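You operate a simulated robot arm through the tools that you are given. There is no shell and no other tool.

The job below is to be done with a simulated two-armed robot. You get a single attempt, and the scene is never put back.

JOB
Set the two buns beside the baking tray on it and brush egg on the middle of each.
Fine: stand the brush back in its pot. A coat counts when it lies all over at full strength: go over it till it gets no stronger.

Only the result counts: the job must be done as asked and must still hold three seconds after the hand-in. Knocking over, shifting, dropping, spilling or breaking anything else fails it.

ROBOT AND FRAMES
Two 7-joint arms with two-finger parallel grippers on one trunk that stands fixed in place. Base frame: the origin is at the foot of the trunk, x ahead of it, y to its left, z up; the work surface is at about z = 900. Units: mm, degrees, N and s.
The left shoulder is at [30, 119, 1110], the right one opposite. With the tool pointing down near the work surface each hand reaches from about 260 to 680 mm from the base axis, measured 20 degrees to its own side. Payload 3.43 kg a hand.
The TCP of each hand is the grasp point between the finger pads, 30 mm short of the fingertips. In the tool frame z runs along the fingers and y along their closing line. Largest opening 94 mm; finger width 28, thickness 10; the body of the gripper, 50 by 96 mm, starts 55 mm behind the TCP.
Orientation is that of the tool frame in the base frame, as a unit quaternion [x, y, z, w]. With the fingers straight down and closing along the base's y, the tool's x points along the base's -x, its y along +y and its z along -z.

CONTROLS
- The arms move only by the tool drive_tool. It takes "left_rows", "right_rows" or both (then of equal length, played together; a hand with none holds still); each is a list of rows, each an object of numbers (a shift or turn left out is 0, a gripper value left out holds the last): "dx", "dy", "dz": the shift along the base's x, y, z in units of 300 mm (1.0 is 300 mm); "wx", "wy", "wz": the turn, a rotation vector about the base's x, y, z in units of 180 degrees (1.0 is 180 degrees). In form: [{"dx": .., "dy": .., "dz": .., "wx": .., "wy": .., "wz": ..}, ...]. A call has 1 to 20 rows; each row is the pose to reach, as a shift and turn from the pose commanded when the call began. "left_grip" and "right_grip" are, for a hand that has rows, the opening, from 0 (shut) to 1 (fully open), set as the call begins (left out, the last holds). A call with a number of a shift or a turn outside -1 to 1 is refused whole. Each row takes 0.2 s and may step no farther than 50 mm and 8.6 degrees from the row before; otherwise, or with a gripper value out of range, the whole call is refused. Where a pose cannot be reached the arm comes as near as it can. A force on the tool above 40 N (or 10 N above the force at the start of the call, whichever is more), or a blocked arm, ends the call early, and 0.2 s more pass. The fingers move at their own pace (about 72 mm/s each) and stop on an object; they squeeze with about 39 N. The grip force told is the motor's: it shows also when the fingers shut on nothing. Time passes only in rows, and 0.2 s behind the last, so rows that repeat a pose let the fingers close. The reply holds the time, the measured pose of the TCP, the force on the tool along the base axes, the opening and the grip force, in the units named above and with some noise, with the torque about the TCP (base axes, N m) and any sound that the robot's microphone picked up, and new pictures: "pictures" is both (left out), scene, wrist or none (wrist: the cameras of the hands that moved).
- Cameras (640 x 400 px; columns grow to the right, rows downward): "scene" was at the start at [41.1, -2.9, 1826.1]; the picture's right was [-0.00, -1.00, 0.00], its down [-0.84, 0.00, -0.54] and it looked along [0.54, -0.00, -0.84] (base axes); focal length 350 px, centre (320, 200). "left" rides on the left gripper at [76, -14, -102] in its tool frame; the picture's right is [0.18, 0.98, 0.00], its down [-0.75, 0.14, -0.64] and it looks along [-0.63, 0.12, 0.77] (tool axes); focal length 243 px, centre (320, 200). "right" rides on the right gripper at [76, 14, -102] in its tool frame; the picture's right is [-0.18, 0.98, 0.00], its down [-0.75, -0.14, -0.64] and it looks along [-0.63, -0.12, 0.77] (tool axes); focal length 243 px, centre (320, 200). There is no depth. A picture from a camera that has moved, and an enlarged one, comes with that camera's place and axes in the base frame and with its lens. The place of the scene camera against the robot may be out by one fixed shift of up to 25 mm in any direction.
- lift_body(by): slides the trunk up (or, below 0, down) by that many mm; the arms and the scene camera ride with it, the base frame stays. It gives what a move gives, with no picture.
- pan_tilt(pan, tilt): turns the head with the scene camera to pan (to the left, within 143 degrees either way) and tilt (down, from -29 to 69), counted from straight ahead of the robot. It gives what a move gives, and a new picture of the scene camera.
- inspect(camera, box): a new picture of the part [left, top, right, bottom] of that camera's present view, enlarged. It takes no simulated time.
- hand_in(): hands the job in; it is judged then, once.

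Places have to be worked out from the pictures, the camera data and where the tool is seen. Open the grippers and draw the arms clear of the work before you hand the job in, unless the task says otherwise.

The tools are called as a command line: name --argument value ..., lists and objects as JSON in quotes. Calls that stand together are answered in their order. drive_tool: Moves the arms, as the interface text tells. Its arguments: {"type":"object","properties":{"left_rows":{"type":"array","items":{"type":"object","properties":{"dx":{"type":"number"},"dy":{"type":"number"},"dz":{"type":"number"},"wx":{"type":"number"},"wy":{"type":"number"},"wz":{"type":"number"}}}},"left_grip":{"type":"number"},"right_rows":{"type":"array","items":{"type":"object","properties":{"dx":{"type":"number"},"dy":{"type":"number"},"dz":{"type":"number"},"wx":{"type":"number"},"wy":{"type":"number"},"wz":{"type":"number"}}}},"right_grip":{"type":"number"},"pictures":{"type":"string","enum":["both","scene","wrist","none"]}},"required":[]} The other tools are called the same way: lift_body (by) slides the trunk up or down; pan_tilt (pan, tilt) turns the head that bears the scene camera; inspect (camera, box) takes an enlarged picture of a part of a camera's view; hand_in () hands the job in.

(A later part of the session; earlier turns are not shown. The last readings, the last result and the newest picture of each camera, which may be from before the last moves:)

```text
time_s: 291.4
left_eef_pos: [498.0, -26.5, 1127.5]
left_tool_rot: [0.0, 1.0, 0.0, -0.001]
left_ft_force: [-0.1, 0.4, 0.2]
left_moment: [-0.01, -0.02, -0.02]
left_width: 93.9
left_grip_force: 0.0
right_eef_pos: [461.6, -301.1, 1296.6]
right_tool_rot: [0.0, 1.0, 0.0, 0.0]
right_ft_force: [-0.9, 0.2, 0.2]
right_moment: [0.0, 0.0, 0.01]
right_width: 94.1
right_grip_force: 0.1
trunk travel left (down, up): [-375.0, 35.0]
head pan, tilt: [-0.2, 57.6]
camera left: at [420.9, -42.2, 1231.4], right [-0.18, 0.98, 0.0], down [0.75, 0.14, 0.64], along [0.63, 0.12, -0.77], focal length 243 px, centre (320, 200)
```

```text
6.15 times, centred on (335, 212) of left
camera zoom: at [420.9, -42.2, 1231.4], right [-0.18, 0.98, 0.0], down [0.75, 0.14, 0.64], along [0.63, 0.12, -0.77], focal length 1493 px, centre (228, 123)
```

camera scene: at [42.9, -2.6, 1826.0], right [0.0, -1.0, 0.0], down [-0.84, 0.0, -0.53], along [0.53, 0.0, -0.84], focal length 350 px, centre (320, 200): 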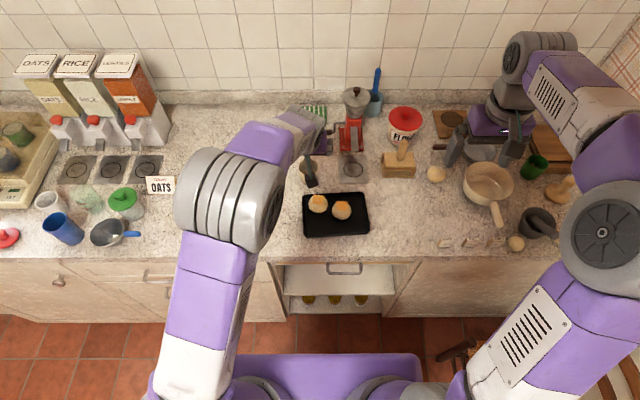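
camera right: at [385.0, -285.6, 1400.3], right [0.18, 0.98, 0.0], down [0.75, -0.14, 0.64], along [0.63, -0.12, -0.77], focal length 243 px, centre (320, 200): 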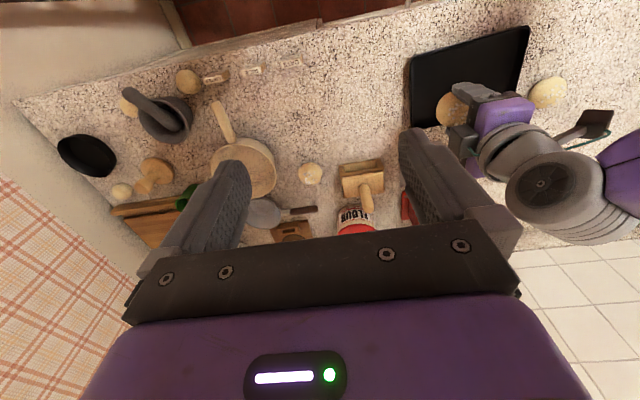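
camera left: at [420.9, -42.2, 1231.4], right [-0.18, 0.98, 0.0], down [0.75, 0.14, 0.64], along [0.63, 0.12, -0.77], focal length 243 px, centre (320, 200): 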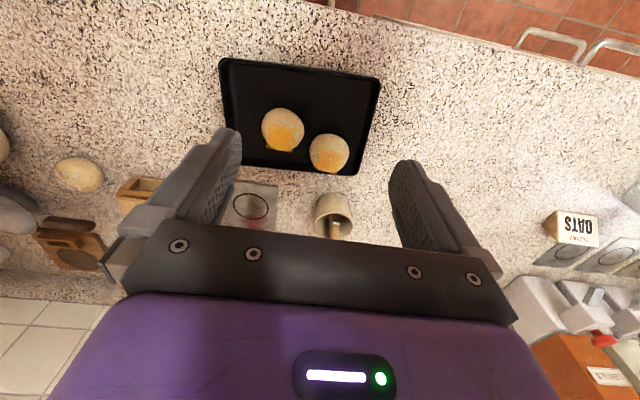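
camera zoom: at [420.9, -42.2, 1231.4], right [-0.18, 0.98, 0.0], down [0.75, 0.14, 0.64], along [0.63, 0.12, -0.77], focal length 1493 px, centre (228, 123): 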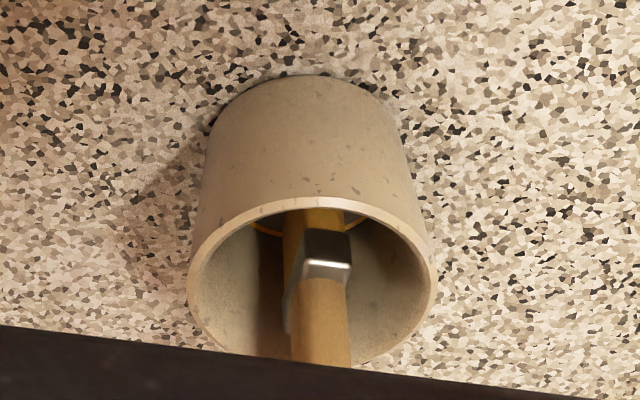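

Seen this closely, the outer few millimetres of both patches (bun R's near edge, bun L's +y side) are still paler than the middle. I will take up the brush again and finish those borders properly; first I return to the pre-grasp pose.

drive_tool --left_rows '[{"dx": 0.06, "dy": 0.04, "dz": 0.03, "wy": -0.0333}, {"dx": 0.14, "dy": 0.08, "dz": 0.05, "wy": -0.0667}, {"dx": 0.24, "dy": 0.12, "dz": 0.05, "wy": -0.1}, {"dx": 0.35, "dy": 0.16, "dz": 0.02, "wy": -0.1333}, {"dx": 0.45, "dy": 0.2, "dz": -0.05, "wy": -0.1667}, {"dx": 0.513, "dy": 0.205, "dz": -0.102, "wy": -0.1667}, {"dx": 0.513, "dy": 0.205, "dz": -0.102, "wy": -0.1667}]' --left_grip 1.0 --pictures "both"

inspect --camera "left" --box '[240, 0, 400, 180]'

```text
time_s: 293.0
left_eef_pos: [652.2, 37.2, 1094.3]
left_tool_rot: [0.0, 0.966, 0.0, 0.259]
left_ft_force: [-0.4, -0.2, -0.6]
left_moment: [0.0, 0.0, -0.01]
left_width: 94.2
left_grip_force: 0.1
right_eef_pos: [460.9, -301.5, 1296.4]
right_tool_rot: [0.0, 1.0, 0.0, 0.0]
right_ft_force: [-0.1, -0.5, -0.5]
right_moment: [0.0, -0.03, -0.01]
right_width: 94.1
right_grip_force: 0.0
trunk travel left (down, up): [-375.0, 35.0]
head pan, tilt: [-0.2, 57.6]
camera scene: at [40.4, -2.9, 1826.2], right [0.0, -1.0, 0.0], down [-0.84, 0.0, -0.54], along [0.54, 0.0, -0.84], focal length 350 px, centre (320, 200)
camera left: at [534.1, 21.2, 1147.5], right [-0.16, 0.98, -0.09], down [0.33, 0.14, 0.93], along [0.93, 0.12, -0.35], focal length 243 px, centre (320, 200)
```

scene: 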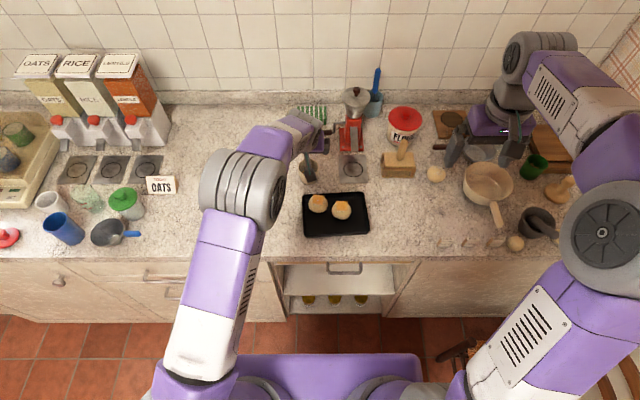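
left: 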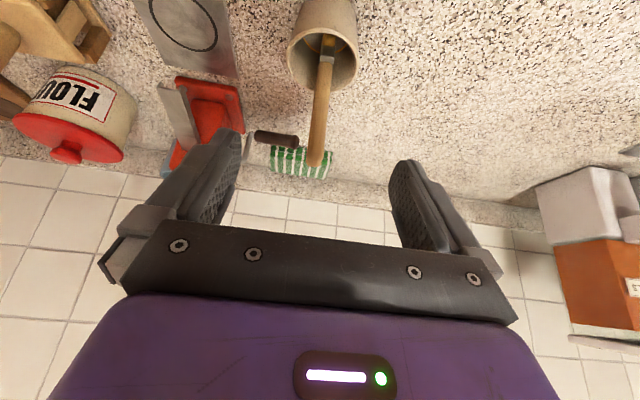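

```text
2.22 times, centred on (320, 90) of left
camera zoom: at [534.1, 21.2, 1147.5], right [-0.16, 0.98, -0.09], down [0.33, 0.14, 0.93], along [0.93, 0.12, -0.35], focal length 539 px, centre (320, 444)
```

zoom: 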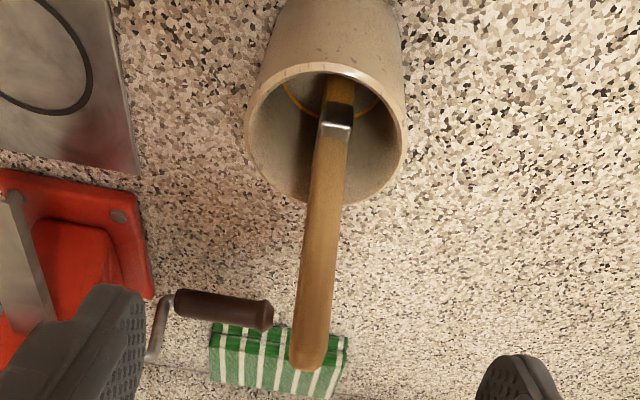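

The brush stands as before, about 8 mm further out in x. I slide in around the handle at about (707,35.5,1008).

drive_tool --left_rows '[{"dx": 0.04, "dy": -0.002, "dz": -0.065}, {"dx": 0.085, "dy": -0.004, "dz": -0.135}, {"dx": 0.13, "dy": -0.005, "dz": -0.205}, {"dx": 0.163, "dy": -0.005, "dz": -0.258}, {"dx": 0.1827, "dy": -0.005, "dz": -0.2877}, {"dx": 0.1827, "dy": -0.005, "dz": -0.2877}]' --left_grip 1.0 --pictures "wrist"

inspect --camera "left" --box '[220, 40, 420, 240]'

```text
time_s: 294.4
left_eef_pos: [706.3, 35.1, 1008.7]
left_tool_rot: [0.0, 0.966, -0.001, 0.259]
left_ft_force: [0.0, 0.0, 0.2]
left_moment: [0.04, 0.04, -0.04]
left_width: 93.9
left_grip_force: 0.0
right_eef_pos: [461.2, -300.7, 1297.2]
right_tool_rot: [0.0, 1.0, -0.001, 0.0]
right_ft_force: [0.7, 0.1, 0.0]
right_moment: [0.0, -0.02, 0.04]
right_width: 94.2
right_grip_force: 0.2
trunk travel left (down, up): [-375.0, 35.0]
head pan, tilt: [-0.2, 57.6]
camera left: at [588.3, 18.9, 1061.0], right [-0.16, 0.98, -0.09], down [0.33, 0.14, 0.93], along [0.93, 0.12, -0.35], focal length 243 px, centre (320, 200)
```

left: 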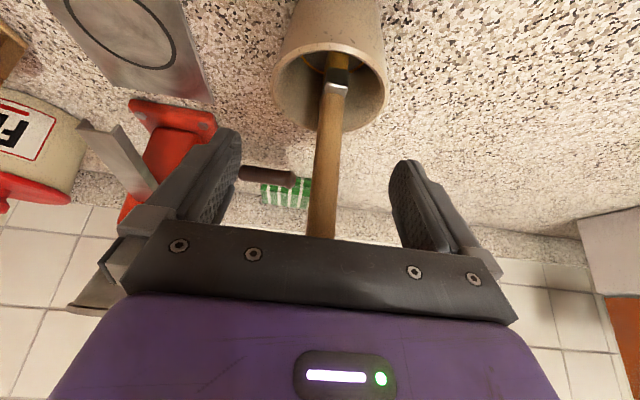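

```text
2.00 times, centred on (320, 140) of left
camera zoom: at [588.3, 18.9, 1061.0], right [-0.16, 0.98, -0.09], down [0.33, 0.14, 0.93], along [0.93, 0.12, -0.35], focal length 485 px, centre (320, 320)
```

zoom: 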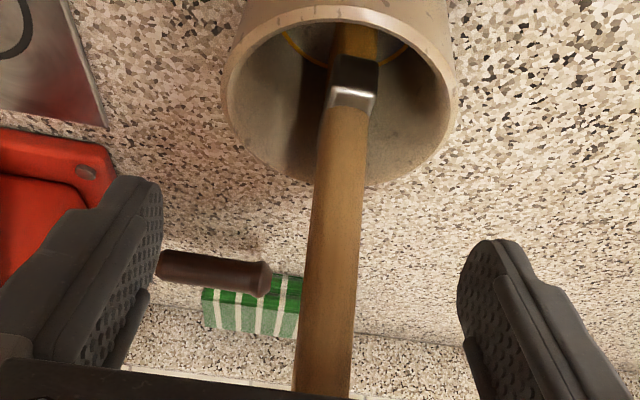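

The handle stands between the fingers, 2.9 mm off centre. I shift by that and close.

drive_tool --left_rows '[{"dy": 0.009}, {"dy": 0.009}, {"dy": 0.009}, {"dy": 0.009}, {"dy": 0.009}, {"dy": 0.009}]' --left_grip 0.0 --pictures "wrist"

```text
time_s: 295.8
left_eef_pos: [706.7, 37.6, 1009.6]
left_tool_rot: [0.0, 0.966, 0.001, 0.258]
left_ft_force: [0.4, 0.2, -0.2]
left_moment: [0.02, -0.01, 0.02]
left_width: 16.2
left_grip_force: 39.1
right_eef_pos: [460.3, -301.5, 1296.6]
right_tool_rot: [0.0, 1.0, 0.0, 0.0]
right_ft_force: [0.4, -0.8, 0.1]
right_moment: [-0.02, 0.02, -0.02]
right_width: 93.9
right_grip_force: 0.0
trunk travel left (down, up): [-375.0, 35.0]
head pan, tilt: [-0.2, 57.6]
camera left: at [588.5, 21.8, 1061.8], right [-0.16, 0.98, -0.09], down [0.33, 0.14, 0.93], along [0.93, 0.12, -0.35], focal length 243 px, centre (320, 200)
```

left: 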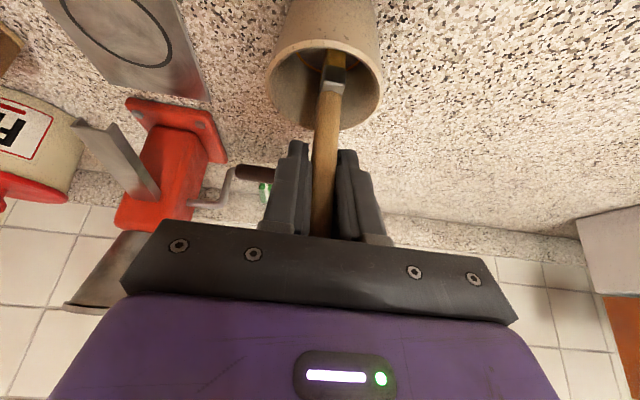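

The handle is gripped. I press lightly, swirl a little to reload, and lift straight out.

drive_tool --left_rows '[{"dz": -0.002}, {"dz": -0.003}, {"dx": 0.006, "dz": -0.003}, {"dx": 0.006, "dy": 0.006, "dz": -0.003}, {"dx": -0.006, "dy": 0.006, "dz": -0.003}, {"dx": -0.006, "dy": -0.006, "dz": -0.003}, {"dx": 0.006, "dy": -0.006, "dz": -0.003}, {"dz": -0.003}, {"dz": -0.003}, {"dz": 0.05}, {"dz": 0.13}, {"dz": 0.22}, {"dz": 0.3}, {"dz": 0.32}, {"dz": 0.32}]' --left_grip 0.0 --pictures "wrist"

inspect --camera "left" --box '[260, 0, 420, 120]'

inspect --camera "scene" --box '[290, 135, 340, 190]'

```text
time_s: 299.0
left_eef_pos: [706.6, 35.4, 1106.8]
left_tool_rot: [0.0, 0.966, 0.0, 0.259]
left_ft_force: [-0.5, 0.6, -0.8]
left_moment: [-0.02, 0.0, -0.01]
left_width: 16.1
left_grip_force: 39.1
right_eef_pos: [460.4, -300.7, 1297.1]
right_tool_rot: [0.001, 1.0, 0.0, 0.001]
right_ft_force: [-1.0, 0.2, -0.4]
right_moment: [-0.04, -0.01, -0.02]
right_width: 94.0
right_grip_force: 0.1
trunk travel left (down, up): [-375.0, 35.0]
head pan, tilt: [-0.2, 57.6]
camera left: at [588.0, 21.2, 1158.7], right [-0.16, 0.98, -0.09], down [0.33, 0.14, 0.93], along [0.93, 0.12, -0.35], focal length 243 px, centre (320, 200)
```

left: 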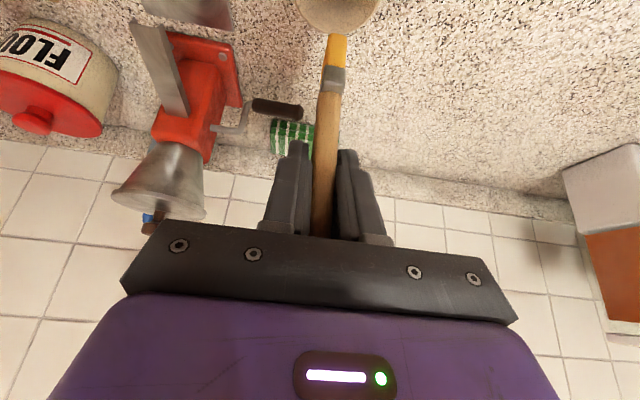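

```text
3.33 times, centred on (340, 60) of left
camera zoom: at [588.0, 21.2, 1158.7], right [-0.16, 0.98, -0.09], down [0.33, 0.14, 0.93], along [0.93, 0.12, -0.35], focal length 809 px, centre (253, 667)
```

zoom: 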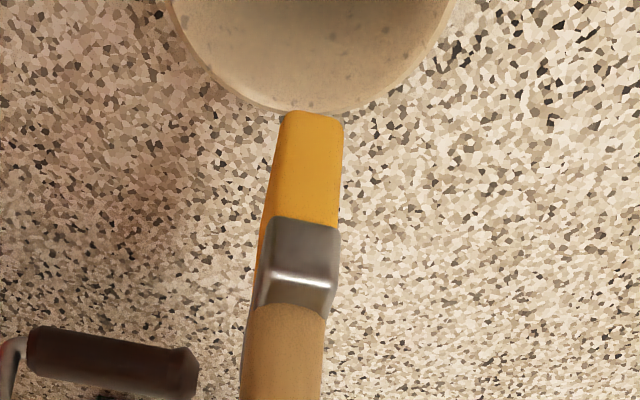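

```text
7.27 times, centred on (315, 162) of scene
camera zoom: at [41.1, -2.9, 1826.1], right [0.0, -1.0, 0.0], down [-0.84, 0.0, -0.54], along [0.54, 0.0, -0.84], focal length 2548 px, centre (356, 473)
```

zoom: 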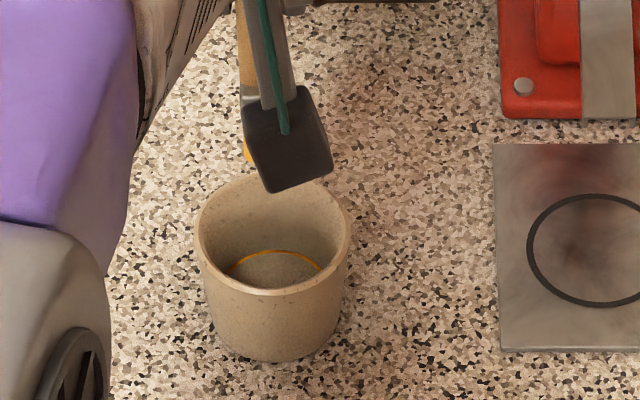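

The brush is freshly loaded and sits in the hand as at first. From the steep view I place bun R's patch centre at (566.6,−65) and bun L's at (588,3.5); I go above bun R and check the tip's alignment.

drive_tool --left_rows '[{"dx": -0.12, "dy": -0.07}, {"dx": -0.24, "dy": -0.15, "dz": -0.01, "wy": -0.005}, {"dx": -0.35, "dy": -0.23, "dz": -0.04, "wy": -0.01}, {"dx": -0.43, "dy": -0.3, "dz": -0.1, "wy": -0.0144}, {"dx": -0.4663, "dy": -0.3303, "dz": -0.1683, "wy": -0.0144}, {"dx": -0.4663, "dy": -0.3303, "dz": -0.1683, "wy": -0.0144}]' --left_grip 0.0 --pictures "none"

inspect --camera "left" --box '[250, 0, 410, 110]'

```text
time_s: 300.4
left_eef_pos: [564.0, -63.1, 1057.2]
left_tool_rot: [0.0, 0.96, 0.001, 0.281]
left_ft_force: [-0.7, -0.6, -0.1]
left_moment: [-0.01, 0.01, 0.02]
left_width: 16.3
left_grip_force: 38.9
right_eef_pos: [460.1, -301.2, 1298.3]
right_tool_rot: [0.0, 1.0, 0.0, 0.001]
right_ft_force: [0.3, -0.4, -0.5]
right_moment: [0.01, 0.01, 0.0]
right_width: 93.9
right_grip_force: 0.0
trunk travel left (down, up): [-375.0, 35.0]
head pan, tilt: [-0.2, 57.6]
```

```text
3.64 times, centred on (330, 55) of left
camera zoom: at [444.4, -78.9, 1103.8], right [-0.16, 0.98, -0.1], down [0.29, 0.14, 0.95], along [0.94, 0.12, -0.31], focal length 882 px, centre (284, 727)
```

zoom: 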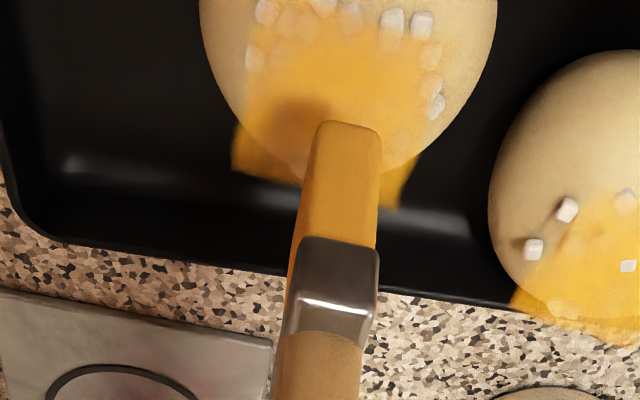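

The tip is within about 2 mm of bun R's patch centre. I lower gently there to find the contact height with this grip.

drive_tool --left_rows '[{"dx": -0.007, "dy": -0.002, "dz": -0.03}, {"dx": -0.007, "dy": -0.002, "dz": -0.055}, {"dx": -0.007, "dy": -0.002, "dz": -0.063}, {"dx": -0.007, "dy": -0.002, "dz": -0.063}]' --left_grip 0.0 --pictures "none"

```text
time_s: 301.4
left_eef_pos: [563.7, -63.7, 1038.6]
left_tool_rot: [0.0, 0.96, 0.0, 0.281]
left_ft_force: [-0.2, 0.6, 0.4]
left_moment: [0.03, -0.04, 0.01]
left_width: 16.3
left_grip_force: 38.6
right_eef_pos: [460.4, -302.0, 1297.4]
right_tool_rot: [0.0, 1.0, 0.0, -0.001]
right_ft_force: [-0.1, 0.8, -0.2]
right_moment: [-0.05, -0.02, 0.02]
right_width: 94.2
right_grip_force: 0.0
trunk travel left (down, up): [-375.0, 35.0]
head pan, tilt: [-0.2, 57.6]
```

No contact at K−19 mm. I go down another millimetre.

drive_tool --left_rows '[{"dz": -0.002}, {"dz": -0.0035}, {"dz": -0.0035}]' --left_grip 0.0 --pictures "none"

```text
time_s: 302.2
left_eef_pos: [563.3, -62.9, 1037.1]
left_tool_rot: [0.001, 0.96, 0.0, 0.28]
left_ft_force: [0.4, -0.3, -0.6]
left_moment: [0.02, 0.0, -0.01]
left_width: 16.4
left_grip_force: 39.2
right_eef_pos: [460.5, -301.0, 1297.1]
right_tool_rot: [-0.002, 1.0, 0.0, 0.0]
right_ft_force: [0.1, -0.1, 0.0]
right_moment: [0.0, -0.01, 0.01]
right_width: 94.1
right_grip_force: 0.2
trunk travel left (down, up): [-375.0, 35.0]
head pan, tilt: [-0.2, 57.6]
```

Still clear; another millimetre.

drive_tool --left_rows '[{"dz": -0.002}, {"dz": -0.0035}, {"dz": -0.0035}]' --left_grip 0.0 --pictures "none"

```text
time_s: 303.0
left_eef_pos: [563.5, -64.6, 1035.9]
left_tool_rot: [0.0, 0.96, 0.0, 0.281]
left_ft_force: [0.3, 1.3, 2.8]
left_moment: [0.02, -0.12, -0.04]
left_width: 16.1
left_grip_force: 39.6
right_eef_pos: [461.1, -301.4, 1297.8]
right_tool_rot: [0.0, 1.0, 0.0, 0.001]
right_ft_force: [0.1, 0.1, 0.3]
right_moment: [0.03, -0.01, -0.02]
right_width: 93.9
right_grip_force: 0.0
trunk travel left (down, up): [-375.0, 35.0]
head pan, tilt: [-0.2, 57.6]
```

Contact begins here (2.8 N). I run around bun R's near edge and −y border at about this level, where the dome falls away, so the bun is barely loaded.

drive_tool --left_rows '[{"dz": 0.01}, {"dx": -0.0733, "dy": 0.06, "dz": 0.01}, {"dx": -0.0733, "dy": 0.06, "dz": -0.0003}, {"dx": -0.0733, "dy": 0.0333, "dz": 0.0003}, {"dx": -0.0733, "dy": 0.0067, "dz": 0.0007}, {"dx": -0.0733, "dy": -0.02, "dz": 0.0007}, {"dx": -0.0733, "dy": -0.0433, "dz": 0.0003}, {"dx": -0.0733, "dy": -0.0633, "dz": -0.0003}, {"dx": -0.0467, "dy": -0.0633, "dz": -0.001}, {"dx": -0.0167, "dy": -0.0633, "dz": -0.001}, {"dx": 0.0133, "dy": -0.0633, "dz": -0.001}, {"dx": 0.04, "dy": -0.06, "dz": -0.001}, {"dx": 0.01, "dy": -0.0567, "dz": -0.0007}, {"dx": -0.0233, "dy": -0.0567, "dz": -0.0007}, {"dx": -0.0567, "dy": -0.0533, "dz": -0.0003}, {"dx": -0.06, "dy": -0.0267, "dz": 0.002}, {"dx": -0.06, "dy": 0.0, "dz": 0.0023}, {"dx": -0.06, "dy": 0.0267, "dz": 0.002}, {"dx": -0.06, "dy": 0.0533, "dz": 0.0}, {"dx": -0.06, "dy": 0.0533, "dz": 0.03}]' --left_grip 0.0 --pictures "none"

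drive_tool --left_rows '[{"dx": 0.0, "dy": 0.0067, "dz": -0.0307}, {"dx": 0.0333, "dy": 0.0067, "dz": -0.0307}, {"dx": 0.0667, "dy": 0.0067, "dz": -0.0307}, {"dx": 0.1, "dy": 0.0067, "dz": -0.0307}, {"dx": 0.0667, "dy": 0.0, "dz": -0.0307}, {"dx": 0.0333, "dy": 0.0, "dz": -0.0307}, {"dx": 0.0, "dy": 0.0, "dz": -0.0307}, {"dx": 0.0, "dy": 0.0, "dz": 0.02}, {"dx": -0.05, "dy": 0.1, "dz": 0.08}, {"dx": -0.1, "dy": 0.2, "dz": 0.1}]' --left_grip 0.0 --pictures "none"

inspect --camera "left" --box '[180, 0, 380, 120]'

inspect --camera "right" --box '[430, 60, 530, 115]'

```text
time_s: 307.2
left_eef_pos: [546.2, -48.8, 1043.2]
left_tool_rot: [0.001, 0.96, -0.001, 0.28]
left_ft_force: [0.0, 0.2, -0.3]
left_moment: [0.0, -0.01, -0.02]
left_width: 16.3
left_grip_force: 38.8
right_eef_pos: [461.9, -301.4, 1296.7]
right_tool_rot: [0.0, 1.0, 0.0, -0.001]
right_ft_force: [0.3, -0.1, -0.1]
right_moment: [0.04, 0.0, 0.01]
right_width: 93.8
right_grip_force: 0.1
trunk travel left (down, up): [-375.0, 35.0]
head pan, tilt: [-0.2, 57.6]
```

```text
time_s: 309.4
left_eef_pos: [511.2, 12.8, 1076.7]
left_tool_rot: [0.0, 0.96, 0.0, 0.281]
left_ft_force: [-0.1, -0.8, -0.4]
left_moment: [0.0, -0.04, -0.04]
left_width: 16.3
left_grip_force: 39.3
right_eef_pos: [461.4, -301.5, 1296.3]
right_tool_rot: [0.0, 1.0, 0.001, 0.0]
right_ft_force: [0.4, -0.7, 0.6]
right_moment: [0.0, 0.02, 0.06]
right_width: 93.9
right_grip_force: 0.1
trunk travel left (down, up): [-375.0, 35.0]
head pan, tilt: [-0.2, 57.6]
```

```text
3.20 times, centred on (280, 60) of left
camera zoom: at [391.5, -2.3, 1122.8], right [-0.15, 0.98, -0.1], down [0.29, 0.14, 0.95], along [0.94, 0.12, -0.31], focal length 776 px, centre (448, 648)
```

zoom: 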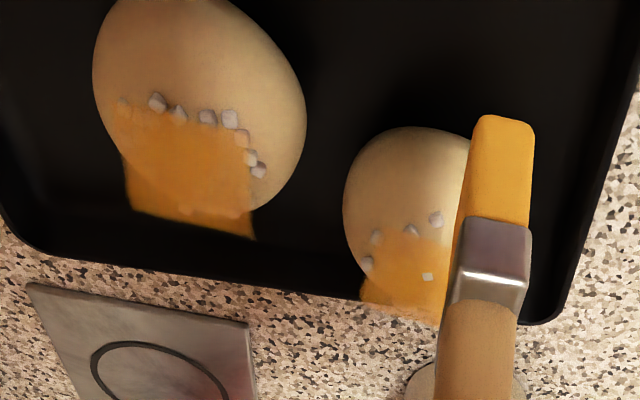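

```text
6.40 times, centred on (480, 88) of right
camera zoom: at [385.0, -285.6, 1400.3], right [0.18, 0.98, 0.0], down [0.75, -0.14, 0.64], along [0.63, -0.12, -0.77], focal length 1553 px, centre (-704, 920)
```

zoom: 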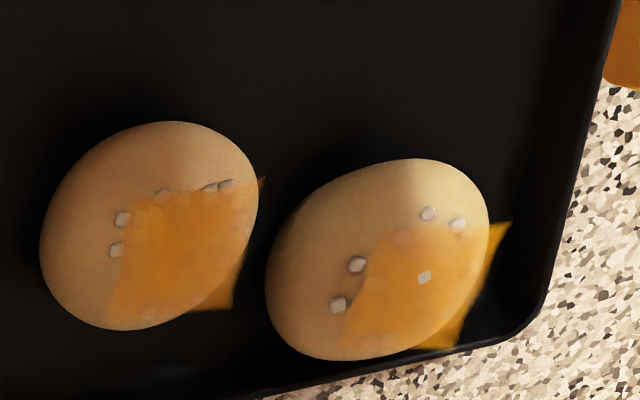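

Bun R kept still and its near edge now looks dense. I zoom in to confirm.

inspect --camera "left" --box '[205, 10, 285, 80]'

inspect --camera "right" --box '[435, 75, 475, 112]'

inspect --camera "left" --box '[280, 50, 350, 110]'

```text
5.71 times, centred on (245, 45) of left
camera zoom: at [391.5, -2.3, 1122.8], right [-0.15, 0.98, -0.1], down [0.29, 0.14, 0.95], along [0.94, 0.12, -0.31], focal length 1386 px, centre (749, 1086)
```

zoom: 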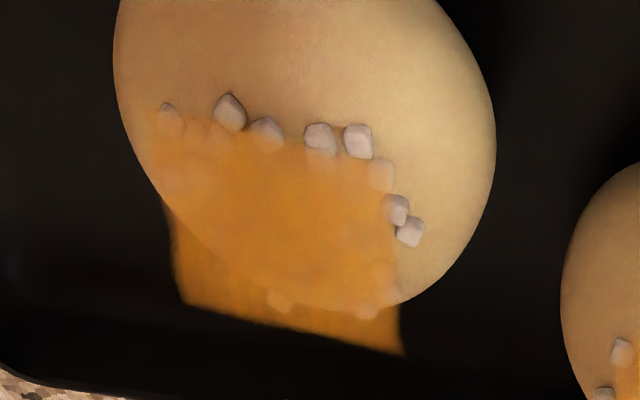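

```text
10.81 times, centred on (455, 94) of right
camera zoom: at [385.0, -285.6, 1400.3], right [0.18, 0.98, 0.0], down [0.75, -0.14, 0.64], along [0.63, -0.12, -0.77], focal length 2623 px, centre (-1140, 1351)
```

zoom: 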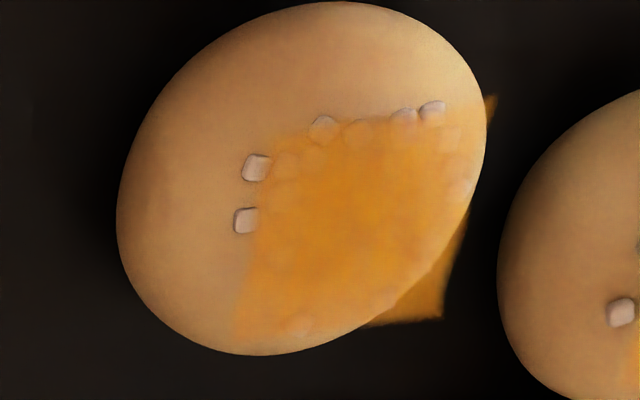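

```text
6.67 times, centred on (315, 80) of left
camera zoom: at [391.5, -2.3, 1122.8], right [-0.15, 0.98, -0.1], down [0.29, 0.14, 0.95], along [0.94, 0.12, -0.31], focal length 1618 px, centre (353, 1000)
```

zoom: 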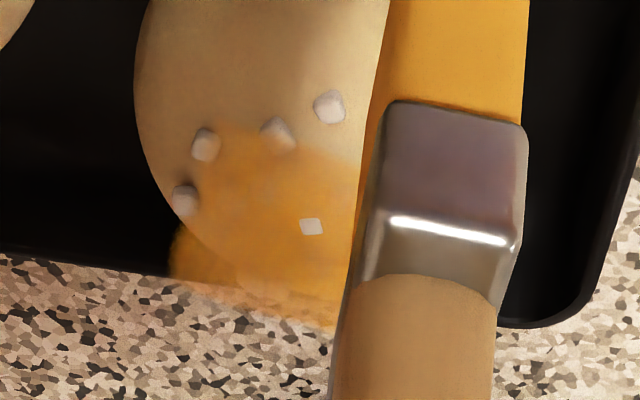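

Bun R's square is now dense right to its near edge. I go to bun L's centre and feel for contact there in the same way.

drive_tool --left_rows '[{"dx": 0.1, "dy": -0.01, "dz": 0.0}, {"dx": 0.2, "dy": -0.02, "dz": -0.03}, {"dx": 0.2313, "dy": -0.0247, "dz": -0.09}, {"dx": 0.2313, "dy": -0.0247, "dz": -0.115}, {"dx": 0.2313, "dy": -0.0247, "dz": -0.12}, {"dx": 0.2313, "dy": -0.0247, "dz": -0.12}]' --left_grip 0.0 --pictures "none"

inspect --camera "left" --box '[250, 0, 410, 110]'

```text
time_s: 310.8
left_eef_pos: [584.8, 5.1, 1040.0]
left_tool_rot: [0.0, 0.96, 0.0, 0.281]
left_ft_force: [0.0, -0.3, 0.2]
left_moment: [0.04, -0.01, 0.01]
left_width: 16.0
left_grip_force: 38.6
right_eef_pos: [461.1, -301.1, 1297.4]
right_tool_rot: [0.0, 1.0, 0.0, 0.0]
right_ft_force: [0.1, 0.7, -1.0]
right_moment: [-0.02, 0.0, -0.06]
right_width: 94.2
right_grip_force: 0.1
trunk travel left (down, up): [-375.0, 35.0]
head pan, tilt: [-0.2, 57.6]
```

```text
3.64 times, centred on (330, 55) of left
camera zoom: at [465.4, -10.2, 1085.8], right [-0.16, 0.98, -0.1], down [0.29, 0.14, 0.95], along [0.94, 0.12, -0.31], focal length 882 px, centre (284, 727)
```

zoom: 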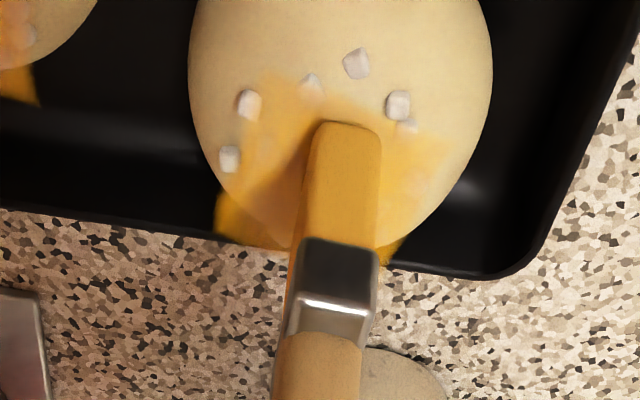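

The tip is centred over bun L. I step down to find light contact.

drive_tool --left_rows '[{"dz": -0.004}, {"dz": -0.0067}, {"dz": -0.0067}]' --left_grip 0.0 --pictures "none"

```text
time_s: 311.6
left_eef_pos: [584.8, 3.5, 1036.5]
left_tool_rot: [0.001, 0.96, 0.0, 0.281]
left_ft_force: [-0.1, -0.8, -0.5]
left_moment: [-0.03, 0.01, 0.01]
left_width: 15.9
left_grip_force: 38.9
right_eef_pos: [459.9, -301.6, 1296.5]
right_tool_rot: [0.0, 1.0, 0.001, 0.0]
right_ft_force: [-0.4, -0.4, 0.2]
right_moment: [0.02, -0.03, 0.03]
right_width: 94.0
right_grip_force: 0.0
trunk travel left (down, up): [-375.0, 35.0]
head pan, tilt: [-0.2, 57.6]
```

Still clear at about +0.5 mm. One more millimetre.

drive_tool --left_rows '[{"dz": -0.002}, {"dz": -0.0035}, {"dz": -0.0035}]' --left_grip 0.0 --pictures "none"

```text
time_s: 312.4
left_eef_pos: [585.6, 4.8, 1036.4]
left_tool_rot: [-0.001, 0.96, 0.0, 0.281]
left_ft_force: [0.1, 0.2, -0.4]
left_moment: [0.01, -0.05, 0.03]
left_width: 15.9
left_grip_force: 39.1
right_eef_pos: [461.2, -300.7, 1296.6]
right_tool_rot: [0.0, 1.0, 0.0, 0.0]
right_ft_force: [-0.3, -0.2, 0.1]
right_moment: [-0.02, 0.0, -0.02]
right_width: 93.9
right_grip_force: 0.0
trunk travel left (down, up): [-375.0, 35.0]
head pan, tilt: [-0.2, 57.6]
```

Not touching yet; another 0.8 mm.

drive_tool --left_rows '[{"dz": -0.0015}, {"dz": -0.0028}, {"dz": -0.0028}]' --left_grip 0.0 --pictures "none"

```text
time_s: 313.2
left_eef_pos: [586.5, 6.3, 1035.0]
left_tool_rot: [0.001, 0.959, -0.001, 0.282]
left_ft_force: [-0.2, 0.0, 5.7]
left_moment: [-0.07, 0.0, 0.02]
left_width: 16.1
left_grip_force: 38.9
right_eef_pos: [459.7, -301.2, 1296.6]
right_tool_rot: [0.0, 1.0, -0.001, -0.001]
right_ft_force: [-0.2, 0.3, 0.3]
right_moment: [0.0, -0.02, -0.01]
right_width: 94.1
right_grip_force: 0.1
trunk travel left (down, up): [-375.0, 35.0]
head pan, tilt: [-0.2, 57.6]
```

Light contact on bun L (5.7 N). I lift slightly and run along its +y border three times and then its near edge, keeping at this level.

drive_tool --left_rows '[{"dz": 0.012}, {"dx": 0.0473, "dy": 0.058, "dz": 0.012}, {"dx": 0.0473, "dy": 0.058, "dz": 0.0}, {"dx": 0.0207, "dy": 0.061, "dz": 0.0}, {"dx": -0.009, "dy": 0.0647, "dz": 0.0}, {"dx": -0.0387, "dy": 0.0683, "dz": 0.0}, {"dx": -0.0653, "dy": 0.068, "dz": 0.001}, {"dx": -0.0393, "dy": 0.0617, "dz": 0.0007}, {"dx": -0.0097, "dy": 0.058, "dz": 0.0007}, {"dx": 0.02, "dy": 0.0547, "dz": 0.0007}, {"dx": 0.0457, "dy": 0.045, "dz": 0.001}, {"dx": 0.0193, "dy": 0.048, "dz": 0.001}, {"dx": -0.0107, "dy": 0.0517, "dz": 0.001}, {"dx": -0.0397, "dy": 0.0583, "dz": 0.001}, {"dx": -0.0653, "dy": 0.068, "dz": 0.001}, {"dx": -0.0687, "dy": 0.0417, "dz": 0.0017}, {"dx": -0.0717, "dy": 0.0153, "dz": 0.0017}, {"dx": -0.075, "dy": -0.011, "dz": 0.0017}, {"dx": -0.0777, "dy": -0.034, "dz": 0.0013}, {"dx": -0.0803, "dy": -0.054, "dz": 0.001}]' --left_grip 0.0 --pictures "none"

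drive_tool --left_rows '[{"dx": 0.0266, "dy": -0.003, "dz": -0.001}, {"dx": 0.0563, "dy": -0.0067, "dz": -0.001}, {"dx": 0.086, "dy": -0.0103, "dz": -0.001}, {"dx": 0.1126, "dy": -0.0103, "dz": -0.001}, {"dx": 0.0833, "dy": -0.0033, "dz": -0.0003}, {"dx": 0.0503, "dy": 0.0007, "dz": -0.0003}, {"dx": 0.018, "dy": 0.008, "dz": 0.0005}, {"dx": 0.0176, "dy": 0.0347, "dz": 0.0015}, {"dx": 0.021, "dy": 0.0613, "dz": 0.0017}, {"dx": 0.024, "dy": 0.0877, "dz": 0.0017}, {"dx": 0.0273, "dy": 0.114, "dz": 0.0005}, {"dx": 0.024, "dy": 0.0877, "dz": 0.0017}, {"dx": 0.021, "dy": 0.0613, "dz": 0.0017}, {"dx": 0.0176, "dy": 0.0347, "dz": 0.0015}, {"dx": 0.0176, "dy": 0.0347, "dz": 0.05}, {"dx": 0.0, "dy": 0.1, "dz": 0.1}, {"dx": -0.05, "dy": 0.22, "dz": 0.12}, {"dx": -0.05, "dy": 0.3, "dz": 0.12}]' --left_grip 0.0 --pictures "none"

inspect --camera "left" --box '[170, 0, 330, 110]'

inspect --camera "right" --box '[430, 60, 530, 115]'

inspect --camera "scene" --box '[308, 192, 356, 222]'

```text
time_s: 317.4
left_eef_pos: [561.9, -11.0, 1033.5]
left_tool_rot: [0.0, 0.96, 0.001, 0.281]
left_ft_force: [-0.1, -0.2, -1.6]
left_moment: [0.0, 0.01, 0.0]
left_width: 16.1
left_grip_force: 38.6
right_eef_pos: [461.3, -301.5, 1296.8]
right_tool_rot: [0.001, 1.0, 0.0, 0.001]
right_ft_force: [0.4, -0.7, 0.5]
right_moment: [0.0, -0.02, -0.02]
right_width: 94.1
right_grip_force: 0.0
trunk travel left (down, up): [-375.0, 35.0]
head pan, tilt: [-0.2, 57.6]
```

```text
time_s: 321.2
left_eef_pos: [546.0, 80.3, 1070.6]
left_tool_rot: [0.0, 0.96, 0.0, 0.281]
left_ft_force: [0.7, 0.2, -0.5]
left_moment: [-0.01, 0.0, -0.02]
left_width: 16.1
left_grip_force: 38.7
right_eef_pos: [461.2, -300.2, 1295.9]
right_tool_rot: [0.0, 1.0, 0.0, 0.0]
right_ft_force: [-0.4, 0.6, 0.3]
right_moment: [0.0, 0.01, -0.02]
right_width: 94.0
right_grip_force: 0.0
trunk travel left (down, up): [-375.0, 35.0]
head pan, tilt: [-0.2, 57.6]
```

```text
3.64 times, centred on (250, 55) of left
camera zoom: at [425.6, 65.0, 1116.8], right [-0.15, 0.98, -0.1], down [0.29, 0.14, 0.95], along [0.94, 0.12, -0.31], focal length 882 px, centre (574, 727)
```

zoom: 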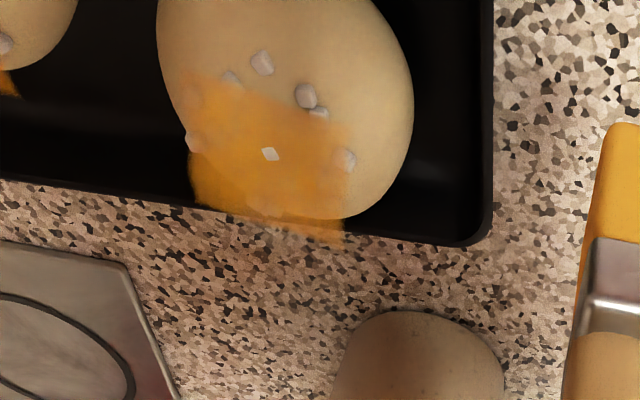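

```text
6.40 times, centred on (480, 88) of right
camera zoom: at [385.8, -285.5, 1400.0], right [0.18, 0.98, 0.0], down [0.75, -0.14, 0.64], along [0.63, -0.12, -0.77], focal length 1553 px, centre (-704, 920)
```

zoom: 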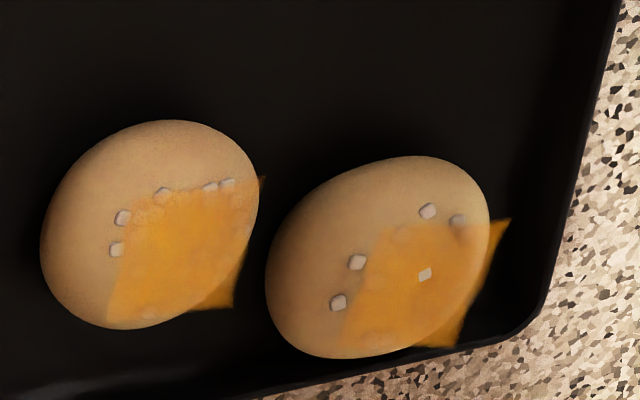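

```text
13.33 times, centred on (332, 207) of scene
camera zoom: at [41.9, -2.1, 1826.1], right [0.0, -1.0, 0.0], down [-0.84, 0.0, -0.54], along [0.54, 0.0, -0.84], focal length 4671 px, centre (160, 107)
```

zoom: 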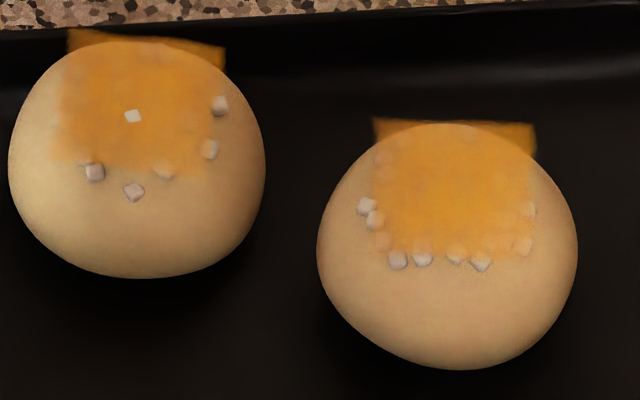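

Bun L is now dense up to its +y and near borders. I dip once more for a last pass over bun R's −y border.

drive_tool --left_rows '[{"dx": 0.06, "dy": 0.0, "dz": 0.1203}, {"dx": 0.18, "dy": -0.01, "dz": 0.1203}, {"dx": 0.3, "dy": -0.04, "dz": 0.1203, "wy": 0.005}, {"dx": 0.42, "dy": -0.09, "dz": 0.1203, "wy": 0.01}, {"dx": 0.5323, "dy": -0.1423, "dz": 0.1203, "wy": 0.0144}, {"dx": 0.5323, "dy": -0.1423, "dz": 0.1203, "wy": 0.0144}, {"dx": 0.5323, "dy": -0.1423, "dz": 0.0, "wy": 0.0144}, {"dx": 0.5323, "dy": -0.1423, "dz": -0.1, "wy": 0.0144}, {"dx": 0.5323, "dy": -0.1423, "dz": -0.17, "wy": 0.0144}, {"dx": 0.5323, "dy": -0.1423, "dz": -0.196, "wy": 0.0144}, {"dx": 0.5323, "dy": -0.1423, "dz": -0.2025, "wy": 0.0144}, {"dx": 0.5383, "dy": -0.1423, "dz": -0.2025, "wy": 0.0144}, {"dx": 0.5383, "dy": -0.1363, "dz": -0.2025, "wy": 0.0144}, {"dx": 0.5263, "dy": -0.1363, "dz": -0.2025, "wy": 0.0144}, {"dx": 0.5263, "dy": -0.1483, "dz": -0.2025, "wy": 0.0144}, {"dx": 0.5383, "dy": -0.1483, "dz": -0.2025, "wy": 0.0144}, {"dx": 0.5323, "dy": -0.1423, "dz": -0.2025, "wy": 0.0144}, {"dx": 0.5323, "dy": -0.1423, "dz": -0.2025, "wy": 0.0144}]' --left_grip 0.0 --pictures "none"

drive_tool --left_rows '[{"dz": 0.03}, {"dz": 0.12}, {"dz": 0.21}, {"dz": 0.29}, {"dz": 0.3228}, {"dz": 0.3228}]' --left_grip 0.0 --pictures "none"

inspect --camera "left" --box '[260, 0, 420, 120]'

inspect --camera "scene" --box '[290, 135, 340, 190]'

```text
time_s: 325.0
left_eef_pos: [705.5, 37.0, 1009.1]
left_tool_rot: [0.0, 0.966, 0.001, 0.259]
left_ft_force: [0.7, 0.1, 0.8]
left_moment: [0.0, -0.02, -0.03]
left_width: 16.3
left_grip_force: 39.3
right_eef_pos: [460.5, -301.5, 1296.8]
right_tool_rot: [0.0, 1.0, 0.0, 0.0]
right_ft_force: [0.8, 0.4, 0.2]
right_moment: [0.01, 0.01, -0.02]
right_width: 94.1
right_grip_force: 0.0
trunk travel left (down, up): [-375.0, 35.0]
head pan, tilt: [-0.2, 57.6]
```

```text
time_s: 326.4
left_eef_pos: [704.8, 36.7, 1106.1]
left_tool_rot: [0.0, 0.966, -0.001, 0.259]
left_ft_force: [0.3, 0.1, -0.9]
left_moment: [0.0, 0.0, -0.01]
left_width: 16.1
left_grip_force: 38.5
right_eef_pos: [460.9, -301.4, 1296.6]
right_tool_rot: [0.001, 1.0, 0.001, 0.0]
right_ft_force: [0.3, -0.3, 0.5]
right_moment: [-0.02, -0.02, 0.0]
right_width: 94.2
right_grip_force: 0.0
trunk travel left (down, up): [-375.0, 35.0]
head pan, tilt: [-0.2, 57.6]
```

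```text
3.33 times, centred on (340, 60) of left
camera zoom: at [587.8, 21.8, 1158.1], right [-0.16, 0.98, -0.09], down [0.33, 0.14, 0.93], along [0.93, 0.12, -0.35], focal length 809 px, centre (253, 667)
```

zoom: 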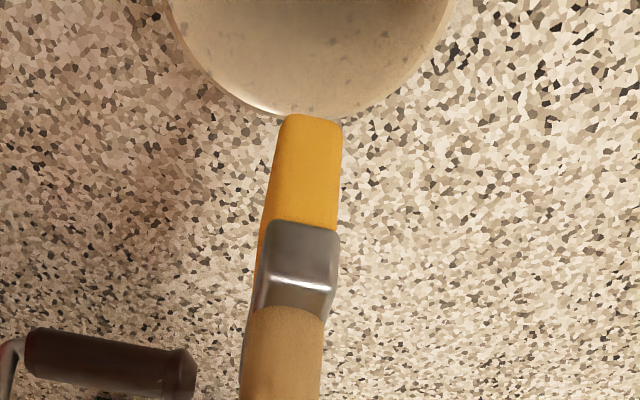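

```text
7.27 times, centred on (315, 162) of scene
camera zoom: at [41.2, -2.8, 1826.1], right [0.0, -1.0, 0.0], down [-0.84, 0.0, -0.54], along [0.54, 0.0, -0.84], focal length 2548 px, centre (356, 473)
```

zoom: 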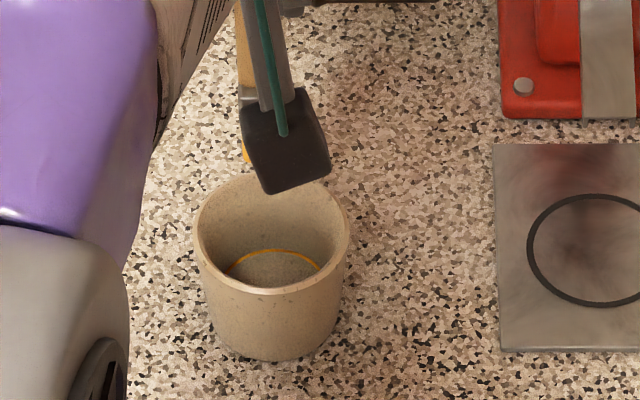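

The brush is loaded. I brush bun R's −y border, then its near edge and +y border, all at the skimming level.

drive_tool --left_rows '[{"dx": -0.12, "dy": -0.08}, {"dx": -0.23, "dy": -0.17, "dz": -0.02, "wy": -0.005}, {"dx": -0.33, "dy": -0.26, "dz": -0.07, "wy": -0.01}, {"dx": -0.4, "dy": -0.34, "dz": -0.15, "wy": -0.0144}, {"dx": -0.4333, "dy": -0.3923, "dz": -0.21, "wy": -0.0144}, {"dx": -0.4333, "dy": -0.3923, "dz": -0.239, "wy": -0.0144}, {"dx": -0.46, "dy": -0.3957, "dz": -0.239, "wy": -0.0144}, {"dx": -0.49, "dy": -0.3957, "dz": -0.239, "wy": -0.0144}, {"dx": -0.52, "dy": -0.3957, "dz": -0.239, "wy": -0.0144}, {"dx": -0.5467, "dy": -0.3923, "dz": -0.2383, "wy": -0.0144}, {"dx": -0.5333, "dy": -0.379, "dz": -0.2377, "wy": -0.0144}, {"dx": -0.52, "dy": -0.3857, "dz": -0.2383, "wy": -0.0144}, {"dx": -0.49, "dy": -0.3857, "dz": -0.2383, "wy": -0.0144}, {"dx": -0.46, "dy": -0.3857, "dz": -0.2383, "wy": -0.0144}, {"dx": -0.4333, "dy": -0.3823, "dz": -0.2383, "wy": -0.0144}, {"dx": -0.46, "dy": -0.3857, "dz": -0.2383, "wy": -0.0144}, {"dx": -0.49, "dy": -0.3857, "dz": -0.2383, "wy": -0.0144}, {"dx": -0.52, "dy": -0.3857, "dz": -0.2383, "wy": -0.0144}, {"dx": -0.5467, "dy": -0.3857, "dz": -0.2383, "wy": -0.0144}, {"dx": -0.5467, "dy": -0.3857, "dz": -0.19, "wy": -0.0144}]' --left_grip 0.0 --pictures "none"

drive_tool --left_rows '[{"dx": 0.0067, "dy": 0.02, "dz": -0.0473}, {"dx": 0.0067, "dy": 0.0467, "dz": -0.0473}, {"dx": 0.0067, "dy": 0.0733, "dz": -0.0473}, {"dx": 0.0067, "dy": 0.1, "dz": -0.048}, {"dx": 0.0267, "dy": 0.1133, "dz": -0.0487}, {"dx": 0.0567, "dy": 0.1133, "dz": -0.0487}, {"dx": 0.0867, "dy": 0.1133, "dz": -0.0487}, {"dx": 0.1133, "dy": 0.11, "dz": -0.0487}, {"dx": 0.0833, "dy": 0.1067, "dz": -0.048}, {"dx": 0.05, "dy": 0.1067, "dz": -0.048}, {"dx": 0.0167, "dy": 0.1033, "dz": -0.0477}, {"dx": 0.0167, "dy": 0.1033, "dz": 0.0}, {"dx": 0.0, "dy": 0.2, "dz": 0.05}, {"dx": 0.0, "dy": 0.3, "dz": 0.08}, {"dx": 0.0, "dy": 0.42, "dz": 0.08}, {"dx": 0.0, "dy": 0.5, "dz": 0.08}]' --left_grip 0.0 --pictures "none"

inspect --camera "scene" --box '[308, 192, 356, 222]'

inspect --camera "right" --box '[430, 60, 530, 115]'

inspect --camera "scene" --box '[260, 180, 380, 250]'

```text
time_s: 330.6
left_eef_pos: [542.5, -79.2, 1050.4]
left_tool_rot: [0.0, 0.96, 0.0, 0.281]
left_ft_force: [0.6, -0.1, 0.2]
left_moment: [0.0, 0.02, -0.01]
left_width: 15.9
left_grip_force: 39.3
right_eef_pos: [462.0, -301.0, 1297.3]
right_tool_rot: [0.0, 1.0, 0.0, 0.0]
right_ft_force: [0.4, -0.2, 0.1]
right_moment: [-0.01, -0.03, -0.03]
right_width: 93.9
right_grip_force: 0.0
trunk travel left (down, up): [-375.0, 35.0]
head pan, tilt: [-0.2, 57.6]
```

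```text
time_s: 334.0
left_eef_pos: [543.9, 73.2, 1071.5]
left_tool_rot: [0.001, 0.96, 0.0, 0.281]
left_ft_force: [-0.4, 0.5, -1.1]
left_moment: [-0.02, 0.03, 0.02]
left_width: 15.9
left_grip_force: 39.1
right_eef_pos: [461.2, -299.5, 1298.4]
right_tool_rot: [-0.001, 1.0, 0.0, -0.001]
right_ft_force: [-0.3, 0.2, 0.5]
right_moment: [-0.01, 0.01, 0.02]
right_width: 94.0
right_grip_force: 0.0
trunk travel left (down, up): [-375.0, 35.0]
head pan, tilt: [-0.2, 57.6]
```

```text
13.33 times, centred on (332, 207) of scene
camera zoom: at [41.1, -2.1, 1826.1], right [0.0, -1.0, 0.0], down [-0.84, 0.0, -0.54], along [0.54, 0.0, -0.84], focal length 4671 px, centre (160, 107)
```

zoom: 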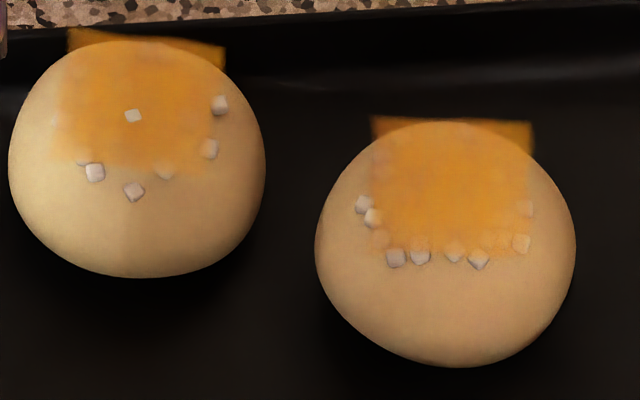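

```text
6.40 times, centred on (480, 88) of right
camera zoom: at [385.2, -285.4, 1400.2], right [0.18, 0.98, 0.0], down [0.75, -0.14, 0.64], along [0.63, -0.12, -0.77], focal length 1553 px, centre (-704, 920)
```

zoom: 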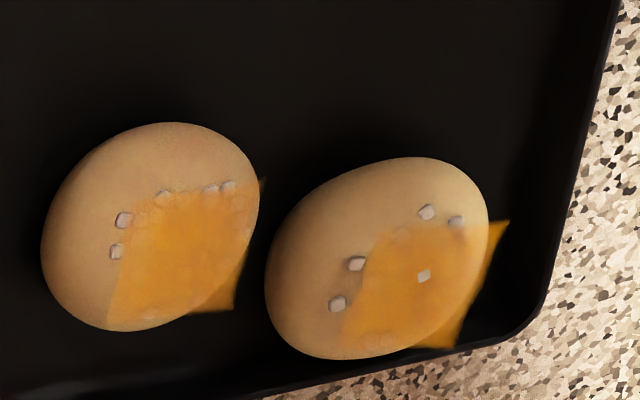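

```text
5.33 times, centred on (320, 215) of scene
camera zoom: at [41.1, -2.1, 1826.1], right [0.0, -1.0, 0.0], down [-0.84, 0.0, -0.54], along [0.54, 0.0, -0.84], focal length 1868 px, centre (320, 120)
```

zoom: 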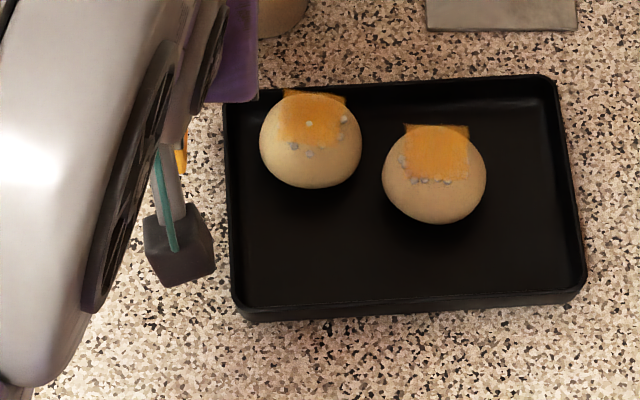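

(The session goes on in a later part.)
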